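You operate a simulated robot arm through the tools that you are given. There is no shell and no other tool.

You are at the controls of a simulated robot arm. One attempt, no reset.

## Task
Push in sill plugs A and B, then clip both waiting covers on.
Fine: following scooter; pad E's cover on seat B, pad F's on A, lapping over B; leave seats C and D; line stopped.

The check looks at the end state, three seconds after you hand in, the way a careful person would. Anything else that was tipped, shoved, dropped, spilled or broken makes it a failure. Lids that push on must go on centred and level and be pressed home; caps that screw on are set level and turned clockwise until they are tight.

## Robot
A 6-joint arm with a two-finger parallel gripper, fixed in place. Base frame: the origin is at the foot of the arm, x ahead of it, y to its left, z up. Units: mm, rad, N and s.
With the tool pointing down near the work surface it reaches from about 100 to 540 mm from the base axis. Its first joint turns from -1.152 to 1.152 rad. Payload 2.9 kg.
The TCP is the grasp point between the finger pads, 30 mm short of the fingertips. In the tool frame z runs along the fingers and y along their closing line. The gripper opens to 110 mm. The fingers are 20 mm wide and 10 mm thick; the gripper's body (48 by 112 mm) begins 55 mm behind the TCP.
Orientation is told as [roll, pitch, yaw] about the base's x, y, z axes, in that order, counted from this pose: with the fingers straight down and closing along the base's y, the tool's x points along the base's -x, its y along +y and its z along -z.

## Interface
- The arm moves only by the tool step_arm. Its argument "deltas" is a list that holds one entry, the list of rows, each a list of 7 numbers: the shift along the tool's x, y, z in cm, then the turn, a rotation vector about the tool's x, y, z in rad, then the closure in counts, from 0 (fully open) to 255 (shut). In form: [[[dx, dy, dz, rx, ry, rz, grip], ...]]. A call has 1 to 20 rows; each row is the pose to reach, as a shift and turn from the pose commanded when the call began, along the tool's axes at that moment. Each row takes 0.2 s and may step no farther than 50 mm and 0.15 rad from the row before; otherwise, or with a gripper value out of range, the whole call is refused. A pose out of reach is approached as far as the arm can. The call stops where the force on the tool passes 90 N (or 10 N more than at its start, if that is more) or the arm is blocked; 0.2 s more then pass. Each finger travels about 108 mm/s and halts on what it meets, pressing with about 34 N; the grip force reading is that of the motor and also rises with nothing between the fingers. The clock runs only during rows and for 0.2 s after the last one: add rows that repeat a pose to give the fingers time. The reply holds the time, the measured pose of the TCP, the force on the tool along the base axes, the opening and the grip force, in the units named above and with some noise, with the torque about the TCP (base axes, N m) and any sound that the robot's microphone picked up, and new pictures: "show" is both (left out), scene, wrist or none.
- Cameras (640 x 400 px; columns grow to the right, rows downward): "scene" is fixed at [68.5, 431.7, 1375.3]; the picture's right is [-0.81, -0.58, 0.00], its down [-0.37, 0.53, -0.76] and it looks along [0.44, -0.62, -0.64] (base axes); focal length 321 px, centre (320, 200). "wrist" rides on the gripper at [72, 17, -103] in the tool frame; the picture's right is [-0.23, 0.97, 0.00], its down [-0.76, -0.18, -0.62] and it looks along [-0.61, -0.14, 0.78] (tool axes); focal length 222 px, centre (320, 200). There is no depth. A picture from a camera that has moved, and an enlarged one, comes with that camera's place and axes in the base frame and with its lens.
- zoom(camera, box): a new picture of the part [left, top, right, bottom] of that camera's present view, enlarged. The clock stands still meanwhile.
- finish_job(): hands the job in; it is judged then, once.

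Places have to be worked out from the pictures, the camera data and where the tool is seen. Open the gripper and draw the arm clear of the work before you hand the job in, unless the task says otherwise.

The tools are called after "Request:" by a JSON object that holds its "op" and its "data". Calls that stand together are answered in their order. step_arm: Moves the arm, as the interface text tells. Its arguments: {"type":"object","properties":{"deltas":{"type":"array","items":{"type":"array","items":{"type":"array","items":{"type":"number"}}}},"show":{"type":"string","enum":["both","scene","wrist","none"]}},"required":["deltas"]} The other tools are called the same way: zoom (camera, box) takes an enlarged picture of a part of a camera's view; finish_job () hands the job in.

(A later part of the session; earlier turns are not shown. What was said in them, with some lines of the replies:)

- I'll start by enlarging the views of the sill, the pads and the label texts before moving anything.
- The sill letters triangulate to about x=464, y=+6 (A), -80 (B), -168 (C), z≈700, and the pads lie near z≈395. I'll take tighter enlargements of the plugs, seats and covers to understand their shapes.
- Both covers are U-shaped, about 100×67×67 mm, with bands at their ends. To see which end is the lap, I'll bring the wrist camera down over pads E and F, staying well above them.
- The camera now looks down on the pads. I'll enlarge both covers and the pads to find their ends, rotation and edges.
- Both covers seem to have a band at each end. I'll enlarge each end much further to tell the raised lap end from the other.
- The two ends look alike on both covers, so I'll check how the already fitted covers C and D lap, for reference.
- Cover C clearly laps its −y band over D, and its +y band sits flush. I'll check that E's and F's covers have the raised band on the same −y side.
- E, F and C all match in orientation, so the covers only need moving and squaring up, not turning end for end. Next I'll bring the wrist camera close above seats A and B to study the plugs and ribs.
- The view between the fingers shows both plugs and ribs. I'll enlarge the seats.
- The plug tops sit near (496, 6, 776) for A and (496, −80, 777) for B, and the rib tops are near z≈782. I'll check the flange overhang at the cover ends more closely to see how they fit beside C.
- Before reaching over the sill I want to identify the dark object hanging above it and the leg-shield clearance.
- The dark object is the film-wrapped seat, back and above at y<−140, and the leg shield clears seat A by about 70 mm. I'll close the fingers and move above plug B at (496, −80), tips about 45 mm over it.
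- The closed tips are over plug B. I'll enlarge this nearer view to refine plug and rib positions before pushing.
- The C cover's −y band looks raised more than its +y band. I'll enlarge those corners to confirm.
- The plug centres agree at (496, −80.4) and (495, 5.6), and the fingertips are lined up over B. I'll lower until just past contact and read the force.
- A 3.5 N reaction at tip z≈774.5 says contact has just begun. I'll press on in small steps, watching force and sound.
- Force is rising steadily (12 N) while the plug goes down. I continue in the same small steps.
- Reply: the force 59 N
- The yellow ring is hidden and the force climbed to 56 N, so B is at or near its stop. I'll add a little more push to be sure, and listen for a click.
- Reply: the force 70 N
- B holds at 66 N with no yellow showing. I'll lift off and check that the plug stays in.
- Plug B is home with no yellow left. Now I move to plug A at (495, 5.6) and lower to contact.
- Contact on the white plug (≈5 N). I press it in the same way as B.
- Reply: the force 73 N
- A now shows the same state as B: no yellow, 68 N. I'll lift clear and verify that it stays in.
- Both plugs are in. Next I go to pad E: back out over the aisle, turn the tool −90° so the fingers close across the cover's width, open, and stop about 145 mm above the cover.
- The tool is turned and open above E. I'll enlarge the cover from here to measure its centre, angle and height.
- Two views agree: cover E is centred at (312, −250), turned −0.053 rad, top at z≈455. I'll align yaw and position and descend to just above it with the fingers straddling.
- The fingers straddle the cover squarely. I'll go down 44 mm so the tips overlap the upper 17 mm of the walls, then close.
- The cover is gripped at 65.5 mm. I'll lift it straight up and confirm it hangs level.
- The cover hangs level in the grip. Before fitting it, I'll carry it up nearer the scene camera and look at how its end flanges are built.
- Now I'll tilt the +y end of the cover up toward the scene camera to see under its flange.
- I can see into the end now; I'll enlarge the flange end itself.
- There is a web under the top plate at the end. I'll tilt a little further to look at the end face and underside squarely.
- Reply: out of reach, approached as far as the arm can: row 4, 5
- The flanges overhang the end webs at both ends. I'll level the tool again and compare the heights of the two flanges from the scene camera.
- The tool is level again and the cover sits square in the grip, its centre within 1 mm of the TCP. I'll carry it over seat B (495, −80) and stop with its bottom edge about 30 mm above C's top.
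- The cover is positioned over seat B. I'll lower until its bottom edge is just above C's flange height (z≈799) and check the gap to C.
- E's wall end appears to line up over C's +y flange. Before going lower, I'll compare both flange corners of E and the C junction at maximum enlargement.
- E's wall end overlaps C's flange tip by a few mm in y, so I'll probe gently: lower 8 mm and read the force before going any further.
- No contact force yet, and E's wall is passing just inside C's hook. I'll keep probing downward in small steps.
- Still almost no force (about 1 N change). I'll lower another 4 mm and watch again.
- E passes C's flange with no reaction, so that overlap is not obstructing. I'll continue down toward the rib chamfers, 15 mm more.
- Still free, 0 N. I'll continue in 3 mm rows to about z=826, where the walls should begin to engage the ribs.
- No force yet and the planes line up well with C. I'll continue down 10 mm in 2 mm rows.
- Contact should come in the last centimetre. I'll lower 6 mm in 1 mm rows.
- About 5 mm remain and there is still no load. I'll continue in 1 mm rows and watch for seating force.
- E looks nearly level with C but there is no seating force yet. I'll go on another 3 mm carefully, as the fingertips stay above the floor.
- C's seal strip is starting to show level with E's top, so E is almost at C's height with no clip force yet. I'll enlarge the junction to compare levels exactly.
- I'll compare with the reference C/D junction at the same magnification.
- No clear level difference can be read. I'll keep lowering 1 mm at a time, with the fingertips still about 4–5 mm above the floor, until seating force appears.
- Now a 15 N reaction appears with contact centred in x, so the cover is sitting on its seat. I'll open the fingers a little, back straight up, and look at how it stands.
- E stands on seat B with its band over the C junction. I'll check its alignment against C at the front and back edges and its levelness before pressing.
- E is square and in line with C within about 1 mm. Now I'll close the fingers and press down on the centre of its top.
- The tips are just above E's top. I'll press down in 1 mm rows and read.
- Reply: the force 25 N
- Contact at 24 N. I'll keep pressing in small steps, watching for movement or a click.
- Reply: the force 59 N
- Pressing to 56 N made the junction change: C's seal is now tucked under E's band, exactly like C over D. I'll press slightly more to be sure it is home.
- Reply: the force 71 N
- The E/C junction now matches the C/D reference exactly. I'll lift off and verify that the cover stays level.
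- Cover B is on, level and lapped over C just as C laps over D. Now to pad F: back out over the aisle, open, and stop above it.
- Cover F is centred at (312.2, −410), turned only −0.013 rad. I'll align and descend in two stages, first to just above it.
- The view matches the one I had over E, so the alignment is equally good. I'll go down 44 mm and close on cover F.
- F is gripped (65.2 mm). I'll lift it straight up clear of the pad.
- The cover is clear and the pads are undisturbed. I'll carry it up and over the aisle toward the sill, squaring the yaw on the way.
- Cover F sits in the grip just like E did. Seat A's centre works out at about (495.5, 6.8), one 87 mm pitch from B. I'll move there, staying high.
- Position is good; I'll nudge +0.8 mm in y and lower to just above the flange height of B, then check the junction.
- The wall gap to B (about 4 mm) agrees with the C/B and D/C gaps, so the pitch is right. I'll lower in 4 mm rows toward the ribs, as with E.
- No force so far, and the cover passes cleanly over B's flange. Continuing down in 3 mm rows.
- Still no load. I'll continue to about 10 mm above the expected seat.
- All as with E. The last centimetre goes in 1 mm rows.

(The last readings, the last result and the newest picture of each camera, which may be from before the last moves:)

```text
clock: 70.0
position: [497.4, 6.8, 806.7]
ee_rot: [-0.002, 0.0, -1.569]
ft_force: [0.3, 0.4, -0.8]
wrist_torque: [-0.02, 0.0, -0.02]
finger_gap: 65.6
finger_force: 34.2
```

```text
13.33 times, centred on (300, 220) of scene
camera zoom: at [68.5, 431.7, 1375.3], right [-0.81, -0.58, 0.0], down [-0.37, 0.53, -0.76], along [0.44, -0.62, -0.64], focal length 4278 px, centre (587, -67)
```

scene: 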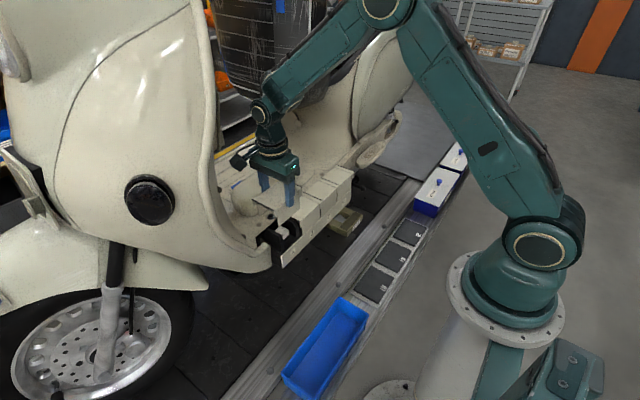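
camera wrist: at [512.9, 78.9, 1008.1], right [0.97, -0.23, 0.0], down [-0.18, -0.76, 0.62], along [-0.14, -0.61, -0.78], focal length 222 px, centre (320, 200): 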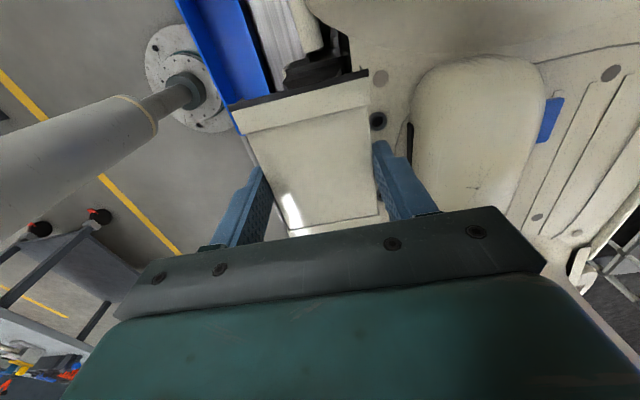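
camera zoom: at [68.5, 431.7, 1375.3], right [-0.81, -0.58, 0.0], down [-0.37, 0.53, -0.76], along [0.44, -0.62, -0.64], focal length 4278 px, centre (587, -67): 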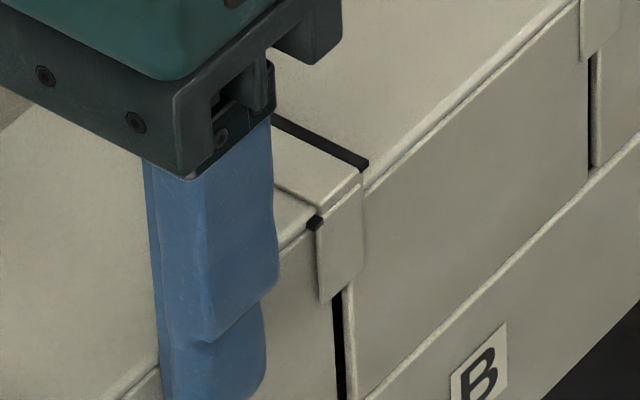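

A few millimetres remain with no load. I'll go on 1 mm per row and stop as soon as seating force shows.

Request:
{"op": "step_arm", "data": {"deltas": [[[0, 0, 0.1, 0, 0, 0, 255], [0, 0, 0.2, 0, 0, 0, 255], [0, 0, 0.25, 0, 0, 0, 255]]], "show": "none"}}

Request:
{"op": "zoom", "data": {"camera": "scene", "box": [285, 205, 315, 235]}}

Request:
{"op": "zoom", "data": {"camera": "scene", "box": [250, 195, 320, 265]}}

```text
clock: 70.8
position: [496.4, 8.2, 805.6]
ee_rot: [-0.001, -0.001, -1.572]
ft_force: [-0.4, -0.6, -1.2]
wrist_torque: [-0.01, 0.01, 0.0]
finger_gap: 65.5
finger_force: 34.2
```

```text
13.33 times, centred on (300, 220) of scene
camera zoom: at [68.5, 431.7, 1375.3], right [-0.81, -0.58, 0.0], down [-0.37, 0.53, -0.76], along [0.44, -0.62, -0.64], focal length 4278 px, centre (587, -67)
```

zoom: 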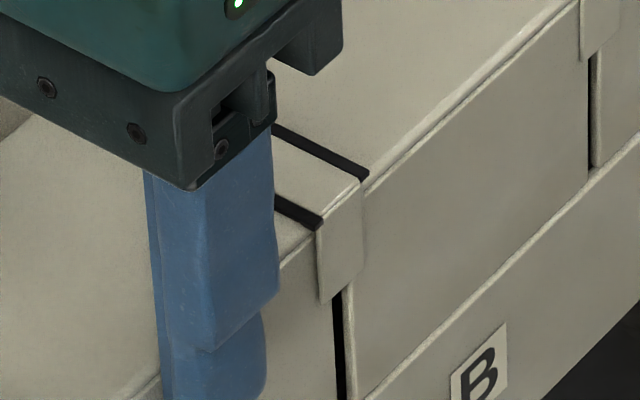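

```text
5.71 times, centred on (285, 230) of scene
camera zoom: at [68.5, 431.7, 1375.3], right [-0.81, -0.58, 0.0], down [-0.37, 0.53, -0.76], along [0.44, -0.62, -0.64], focal length 1833 px, centre (520, 29)
```

zoom: 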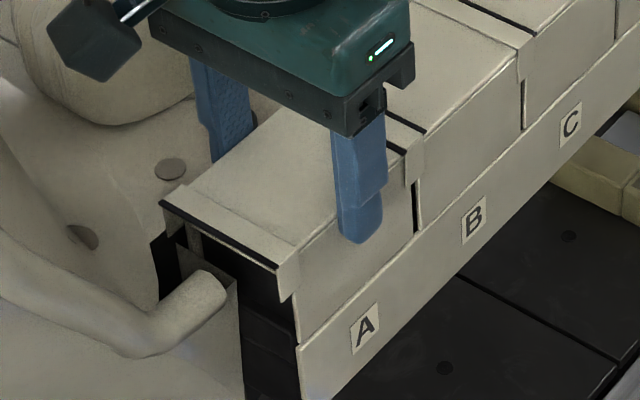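

The A/B wall gap is about 1 mm wider than B/C, so I'll shift 0.7 mm toward B and lower the last millimetre to touch.

Request:
{"op": "step_arm", "data": {"deltas": [[[-0.07, 0, 0, 0, 0, 0, 255], [-0.07, 0, 0.05, 0, 0, 0, 255], [-0.07, 0, 0.1, 0, 0, 0, 255]]], "show": "none"}}

Request:
{"op": "zoom", "data": {"camera": "scene", "box": [285, 205, 315, 235]}}

```text
clock: 71.6
position: [496.0, 6.5, 803.6]
ee_rot: [-0.001, 0.0, -1.572]
ft_force: [-0.4, -0.1, 0.6]
wrist_torque: [0.01, -0.01, -0.02]
finger_gap: 65.2
finger_force: 34.2
```

```text
13.33 times, centred on (300, 220) of scene
camera zoom: at [68.5, 431.7, 1375.3], right [-0.81, -0.58, 0.0], down [-0.37, 0.53, -0.76], along [0.44, -0.62, -0.64], focal length 4278 px, centre (587, -67)
```

zoom: 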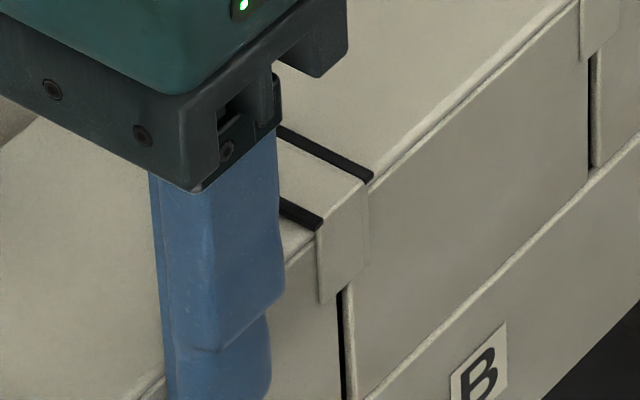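

The gap now matches B/C. I'll lower another millimetre to get light seating contact.

Request:
{"op": "step_arm", "data": {"deltas": [[[0, 0, 0.05, 0, 0, 0, 255], [0, 0, 0.1, 0, 0, 0, 255], [0, 0, 0.1, 0, 0, 0, 255]]], "show": "none"}}

```text
clock: 72.4
position: [496.2, 7.7, 803.7]
ee_rot: [-0.001, -0.001, -1.57]
ft_force: [-8.2, -1.1, 23.0]
wrist_torque: [0.02, 0.3, 0.06]
finger_gap: 65.4
finger_force: 33.9
```

Seating contact at 23 N. I'll relax, open slightly, and rise straight up.

Request:
{"op": "step_arm", "data": {"deltas": [[[0, 0, -0.08, 0, 0, 0, 255], [0, 0, -0.1, 0, 0, 0, 120], [0, 0, -0.1, 0, 0, 0, 75], [0, 0, -0.1, 0, 0, 0, 70], [0, 0, -0.1, 0, 0, 0, 70], [0, 0, -1.0, 0, 0, 0, 70], [0, 0, -3.0, 0, 0, 0, 70], [0, 0, -6.0, 0, 0, 0, 70], [0, 0, -9.0, 0, 0, 0, 70], [0, 0, -9.0, 0, 0, 0, 70]]], "show": "both"}}

Request:
{"op": "zoom", "data": {"camera": "scene", "box": [250, 190, 330, 270]}}

Request:
{"op": "zoom", "data": {"camera": "wrist", "box": [220, 30, 420, 230]}}

```text
clock: 74.6
position: [496.8, 8.6, 893.2]
ee_rot: [-0.003, 0.0, -1.569]
ft_force: [0.4, 0.4, 0.8]
wrist_torque: [-0.02, -0.03, -0.02]
finger_gap: 79.7
finger_force: 0.1
camera wrist: at [513.3, 79.7, 995.8], right [0.97, -0.23, 0.0], down [-0.18, -0.76, 0.62], along [-0.14, -0.61, -0.78], focal length 222 px, centre (320, 200)
```

scene: 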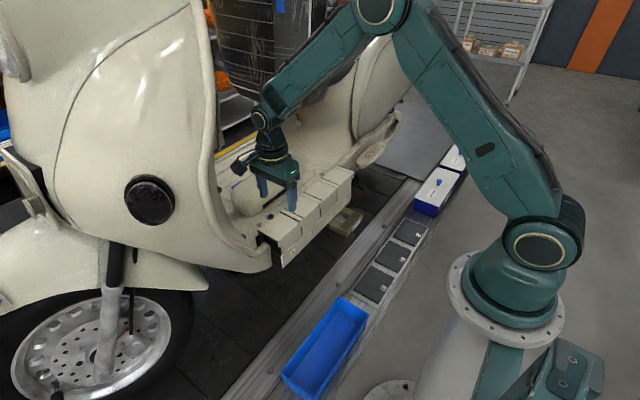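
wrist: 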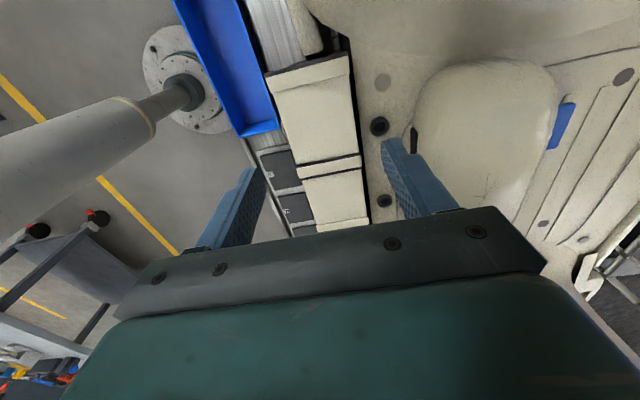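

```text
5.00 times, centred on (290, 230) of scene
camera zoom: at [68.5, 431.7, 1375.3], right [-0.81, -0.58, 0.0], down [-0.37, 0.53, -0.76], along [0.44, -0.62, -0.64], focal length 1604 px, centre (470, 50)
```

zoom: 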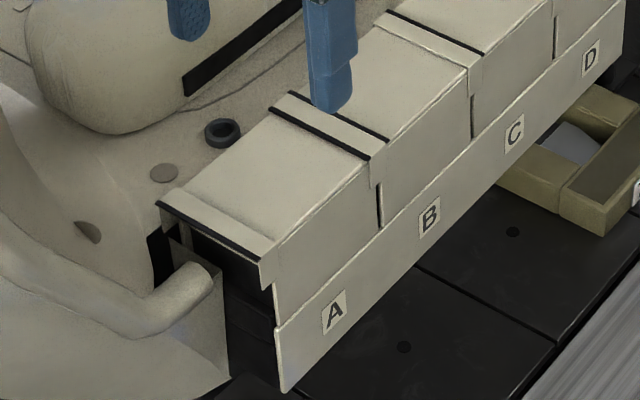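

```text
2.00 times, centred on (320, 130) of wrist
camera zoom: at [513.3, 79.7, 995.8], right [0.97, -0.23, 0.0], down [-0.18, -0.76, 0.62], along [-0.14, -0.61, -0.78], focal length 444 px, centre (320, 340)
```

zoom: 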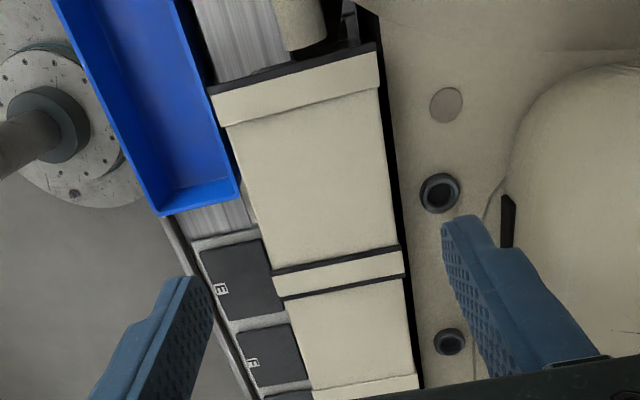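

A's cover stands square with both seals visible, the same as B before pressing. I'll close the fingers and press on its centre.

Request:
{"op": "step_arm", "data": {"deltas": [[[0, 0, 0, 0, 0, 0, 150], [-0.05, 0, 0, 0, 0, 0, 255], [-0.05, 0, 0, 0, 0, 0, 255], [-0.05, 0, 2.5, 0, 0, 0, 255], [-0.05, 0, 5.0, 0, 0, 0, 255], [-0.05, 0, 6.3, 0, 0, 0, 255], [-0.05, 0, 6.8, 0, 0, 0, 255], [-0.05, 0, 7.0, 0, 0, 0, 255], [-0.05, 0, 7.15, 0, 0, 0, 255]]], "show": "none"}}

Request:
{"op": "zoom", "data": {"camera": "scene", "box": [250, 190, 330, 270]}}

```text
clock: 76.6
position: [496.0, 6.8, 821.5]
ee_rot: [-0.001, 0.002, -1.571]
ft_force: [-6.8, -0.5, 20.9]
wrist_torque: [0.0, 0.2, -0.05]
finger_gap: 0.0
finger_force: 33.8
```

```text
5.00 times, centred on (290, 230) of scene
camera zoom: at [68.0, 431.7, 1375.3], right [-0.81, -0.58, 0.0], down [-0.37, 0.53, -0.76], along [0.44, -0.62, -0.64], focal length 1604 px, centre (470, 50)
```

zoom: 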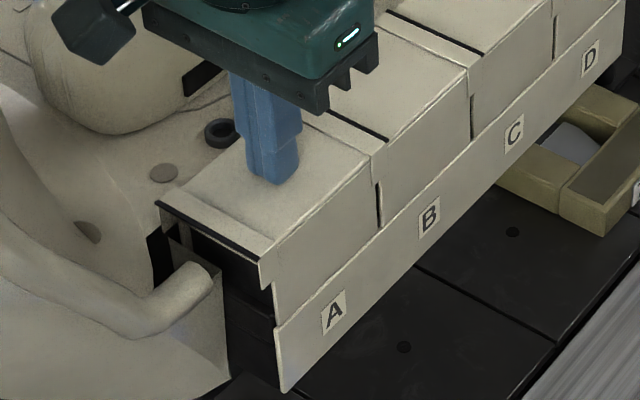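

B's seal has already tucked under A's band. I'll press on to the same ~65 N as on B to be sure it is home.

Request:
{"op": "step_arm", "data": {"deltas": [[[0, 0, 0.08, 0, 0, 0, 255], [0, 0, 0.16, 0, 0, 0, 255], [0, 0, 0.24, 0, 0, 0, 255], [0, 0, 0.32, 0, 0, 0, 255], [0, 0, 0.38, 0, 0, 0, 255], [0, 0, 0.38, 0, 0, 0, 255]]], "show": "none"}}

Request:
{"op": "zoom", "data": {"camera": "scene", "box": [285, 205, 315, 235]}}

```text
clock: 78.0
position: [496.6, 7.7, 822.7]
ee_rot: [0.003, 0.001, -1.571]
ft_force: [-21.8, 1.8, 63.5]
wrist_torque: [0.05, 0.65, 0.01]
finger_gap: 0.1
finger_force: 34.2
```

```text
13.33 times, centred on (300, 220) of scene
camera zoom: at [67.0, 431.7, 1375.3], right [-0.81, -0.58, 0.0], down [-0.37, 0.53, -0.76], along [0.44, -0.62, -0.64], focal length 4278 px, centre (587, -67)
```

zoom: 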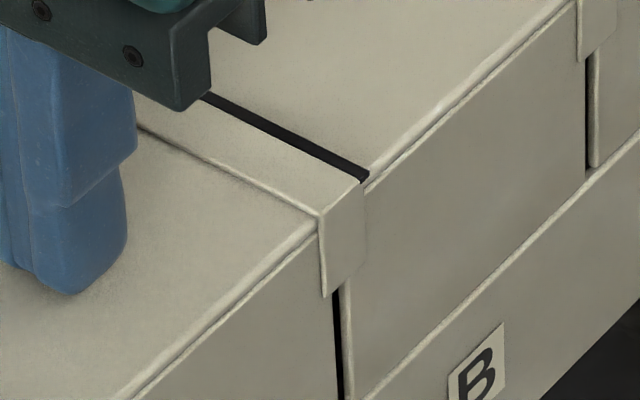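

A is pressed at 64 N, and its band laps over B like the other junctions. I'll lift off and back the arm away before a final inspection.

Request:
{"op": "step_arm", "data": {"deltas": [[[0, 0, -0.5, 0, 0, 0, 255], [0, 0, -1.5, 0, 0, 0, 255], [0, 0, -4.5, 0, 0, 0, 255], [0, 0, -8.5, 0, 0, 0, 255], [0, 0, -12.5, 0, 0, 0, 255], [0, -4.5, -13.0, 0, 0, 0, 255], [-1.0, -9.0, -13.5, 0, 0, 0, 200], [-3.0, -13.0, -14.5, 0, 0, 0, 100], [-6.0, -16.0, -16.0, 0, 0, 0, 0], [-9.0, -19.0, -17.5, 0, 0, 0, 0], [-9.0, -19.0, -17.5, 0, 0, 0, 0], [-9.0, -19.0, -17.5, 0, 0, 0, 0]]], "show": "both"}}

Request:
{"op": "zoom", "data": {"camera": "scene", "box": [245, 160, 365, 275]}}

Request:
{"op": "zoom", "data": {"camera": "scene", "box": [260, 205, 310, 255]}}

Request:
{"op": "zoom", "data": {"camera": "scene", "box": [285, 190, 335, 240]}}

```text
clock: 80.6
position: [305.0, -84.1, 992.1]
ee_rot: [-0.003, -0.002, -1.571]
ft_force: [-0.5, 0.2, -0.6]
wrist_torque: [-0.03, 0.03, -0.02]
finger_gap: 110.3
finger_force: 0.1
camera wrist: at [321.4, -10.7, 1094.7], right [0.97, -0.23, 0.0], down [-0.18, -0.76, 0.62], along [-0.14, -0.61, -0.78], focal length 222 px, centre (320, 200)
```

scene: 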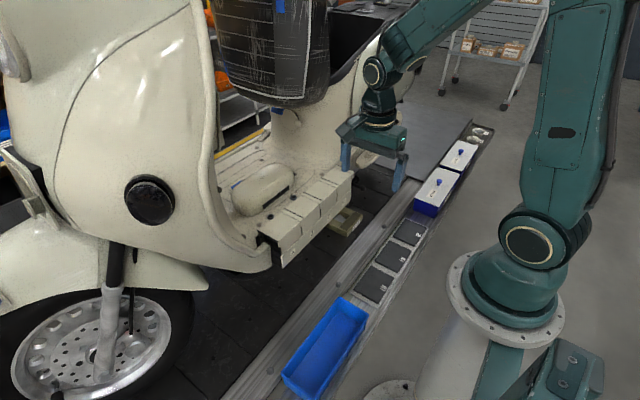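
wrist: 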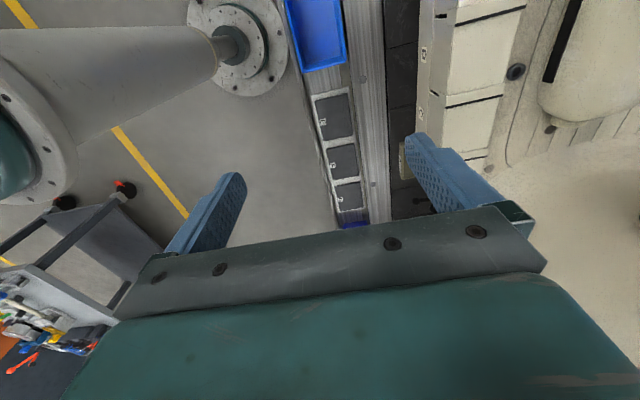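

```text
3.48 times, centred on (305, 218) of scene
camera zoom: at [68.5, 431.6, 1375.3], right [-0.81, -0.58, 0.0], down [-0.37, 0.53, -0.76], along [0.44, -0.62, -0.64], focal length 1116 px, centre (372, 139)
```

zoom: 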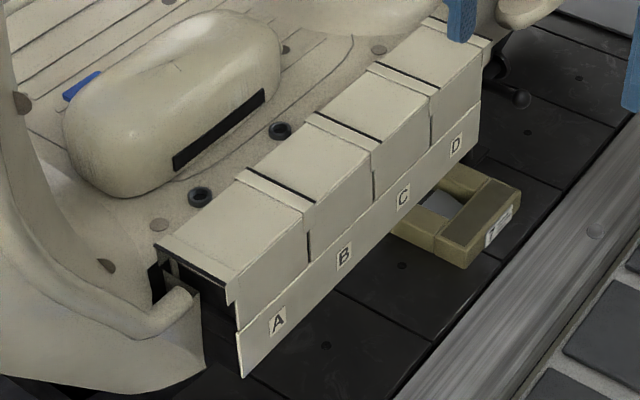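

```text
8.00 times, centred on (285, 230) of scene
camera zoom: at [68.5, 431.6, 1375.3], right [-0.81, -0.58, 0.0], down [-0.37, 0.53, -0.76], along [0.44, -0.62, -0.64], focal length 2567 px, centre (600, -40)
```

zoom: 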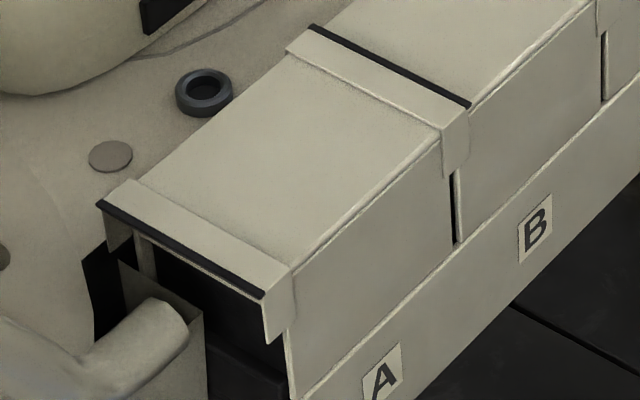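

```text
8.00 times, centred on (310, 215) of scene
camera zoom: at [68.5, 431.6, 1375.3], right [-0.81, -0.58, 0.0], down [-0.37, 0.53, -0.76], along [0.44, -0.62, -0.64], focal length 2567 px, centre (400, 80)
```

zoom: 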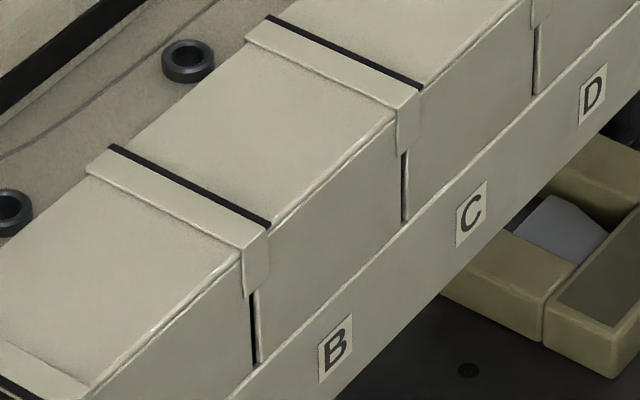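

Everything looks in place. For a final check of level and full seating, I'll compare the three junction corners at the same magnification.

Request:
{"op": "zoom", "data": {"camera": "scene", "box": [328, 178, 348, 198]}}

Request:
{"op": "zoom", "data": {"camera": "scene", "box": [312, 194, 332, 214]}}

Request:
{"op": "zoom", "data": {"camera": "scene", "box": [293, 212, 313, 232]}}

Request:
{"op": "zoom", "data": {"camera": "scene", "box": [265, 235, 295, 265]}}

Request:
{"op": "zoom", "data": {"camera": "wrist", "box": [400, 0, 540, 180]}}

```text
16.00 times, centred on (338, 188) of scene
camera zoom: at [68.5, 431.6, 1375.3], right [-0.81, -0.58, 0.0], down [-0.37, 0.53, -0.76], along [0.44, -0.62, -0.64], focal length 5133 px, centre (32, 392)
```

zoom: 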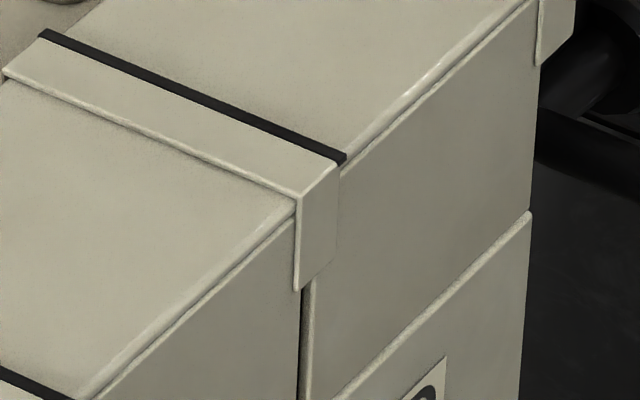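

```text
16.00 times, centred on (322, 204) of scene
camera zoom: at [68.5, 431.6, 1375.3], right [-0.81, -0.58, 0.0], down [-0.37, 0.53, -0.76], along [0.44, -0.62, -0.64], focal length 5133 px, centre (288, 136)
```

zoom: 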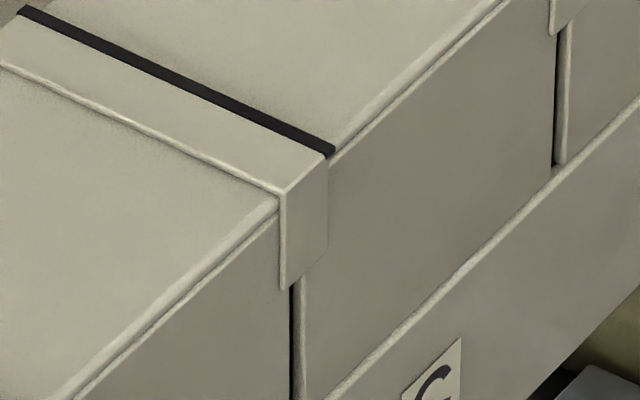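

```text
16.00 times, centred on (303, 222) of scene
camera zoom: at [68.5, 431.6, 1375.3], right [-0.81, -0.58, 0.0], down [-0.37, 0.53, -0.76], along [0.44, -0.62, -0.64], focal length 5133 px, centre (592, -152)
```

zoom: 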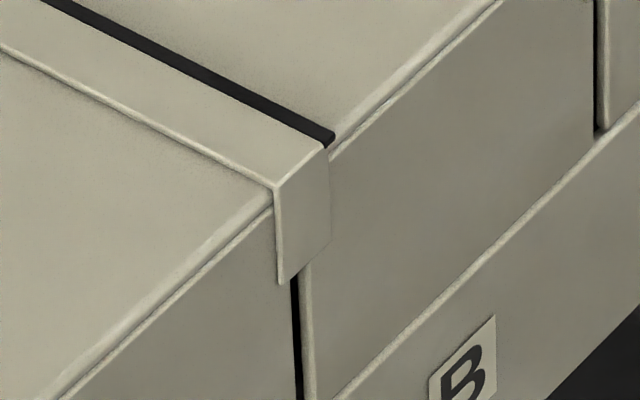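

```text
13.33 times, centred on (280, 250) of scene
camera zoom: at [68.5, 431.6, 1375.3], right [-0.81, -0.58, 0.0], down [-0.37, 0.53, -0.76], along [0.44, -0.62, -0.64], focal length 4278 px, centre (853, -467)
```

zoom: 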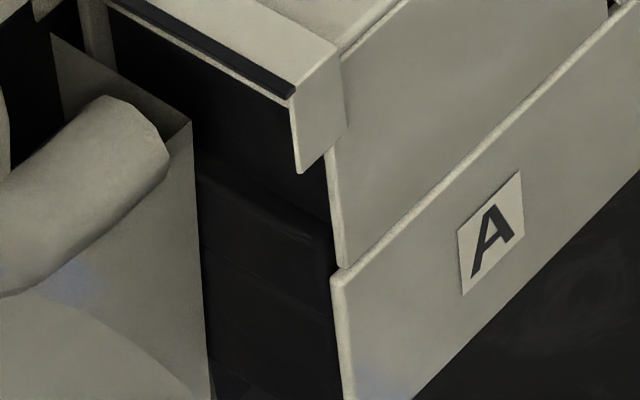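

```text
2.22 times, centred on (470, 90) of wrist
camera zoom: at [321.4, -10.7, 1094.7], right [0.97, -0.23, 0.0], down [-0.18, -0.76, 0.62], along [-0.14, -0.61, -0.78], focal length 494 px, centre (-13, 444)
```

zoom: 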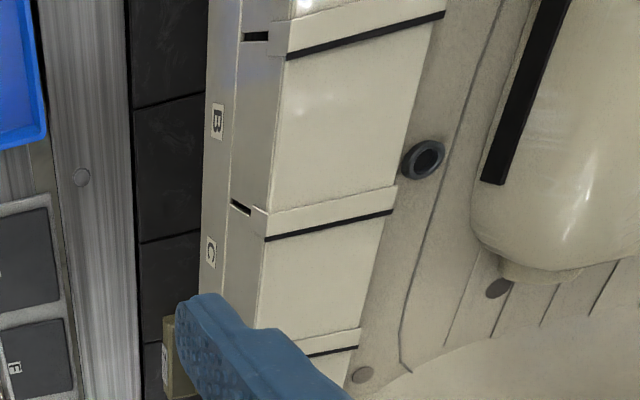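

All three junctions (A/B, B/C, C/D) match in lap, height and gap. Both plugs are in, the pads and trays are undisturbed, the gripper is open and the arm is clear. I'm handing in the job.

Request:
{"op": "finish_job", "data": {}}

```text
The job is handed in.
```

The job is handed in: sill plugs A and B are pushed in and both waiting covers are clipped on.

- **Plugs:** A and B were each pressed to about 65 N. Neither shows its yellow ring, and both stayed down after I lifted off.
- **Covers:** Pad E's cover is on seat B and pad F's is on seat A. Each was pressed home at about 65 N, but no click was reported. A laps over B the same way B laps over C and C over D.
- **Alignment:** In the final enlarged pictures, the A/B, B/C and C/D junctions match in height and in wall gap, to within about a millimetre.
- **Everything else:** Seats C and D, the pads, the blue tray and the boxes looked undisturbed in the final pictures. The gripper is open and the arm is clear of the scooter.

"Following scooter" in the notes was not fully clear to me. I took it to mean the only scooter within reach that has this sill.
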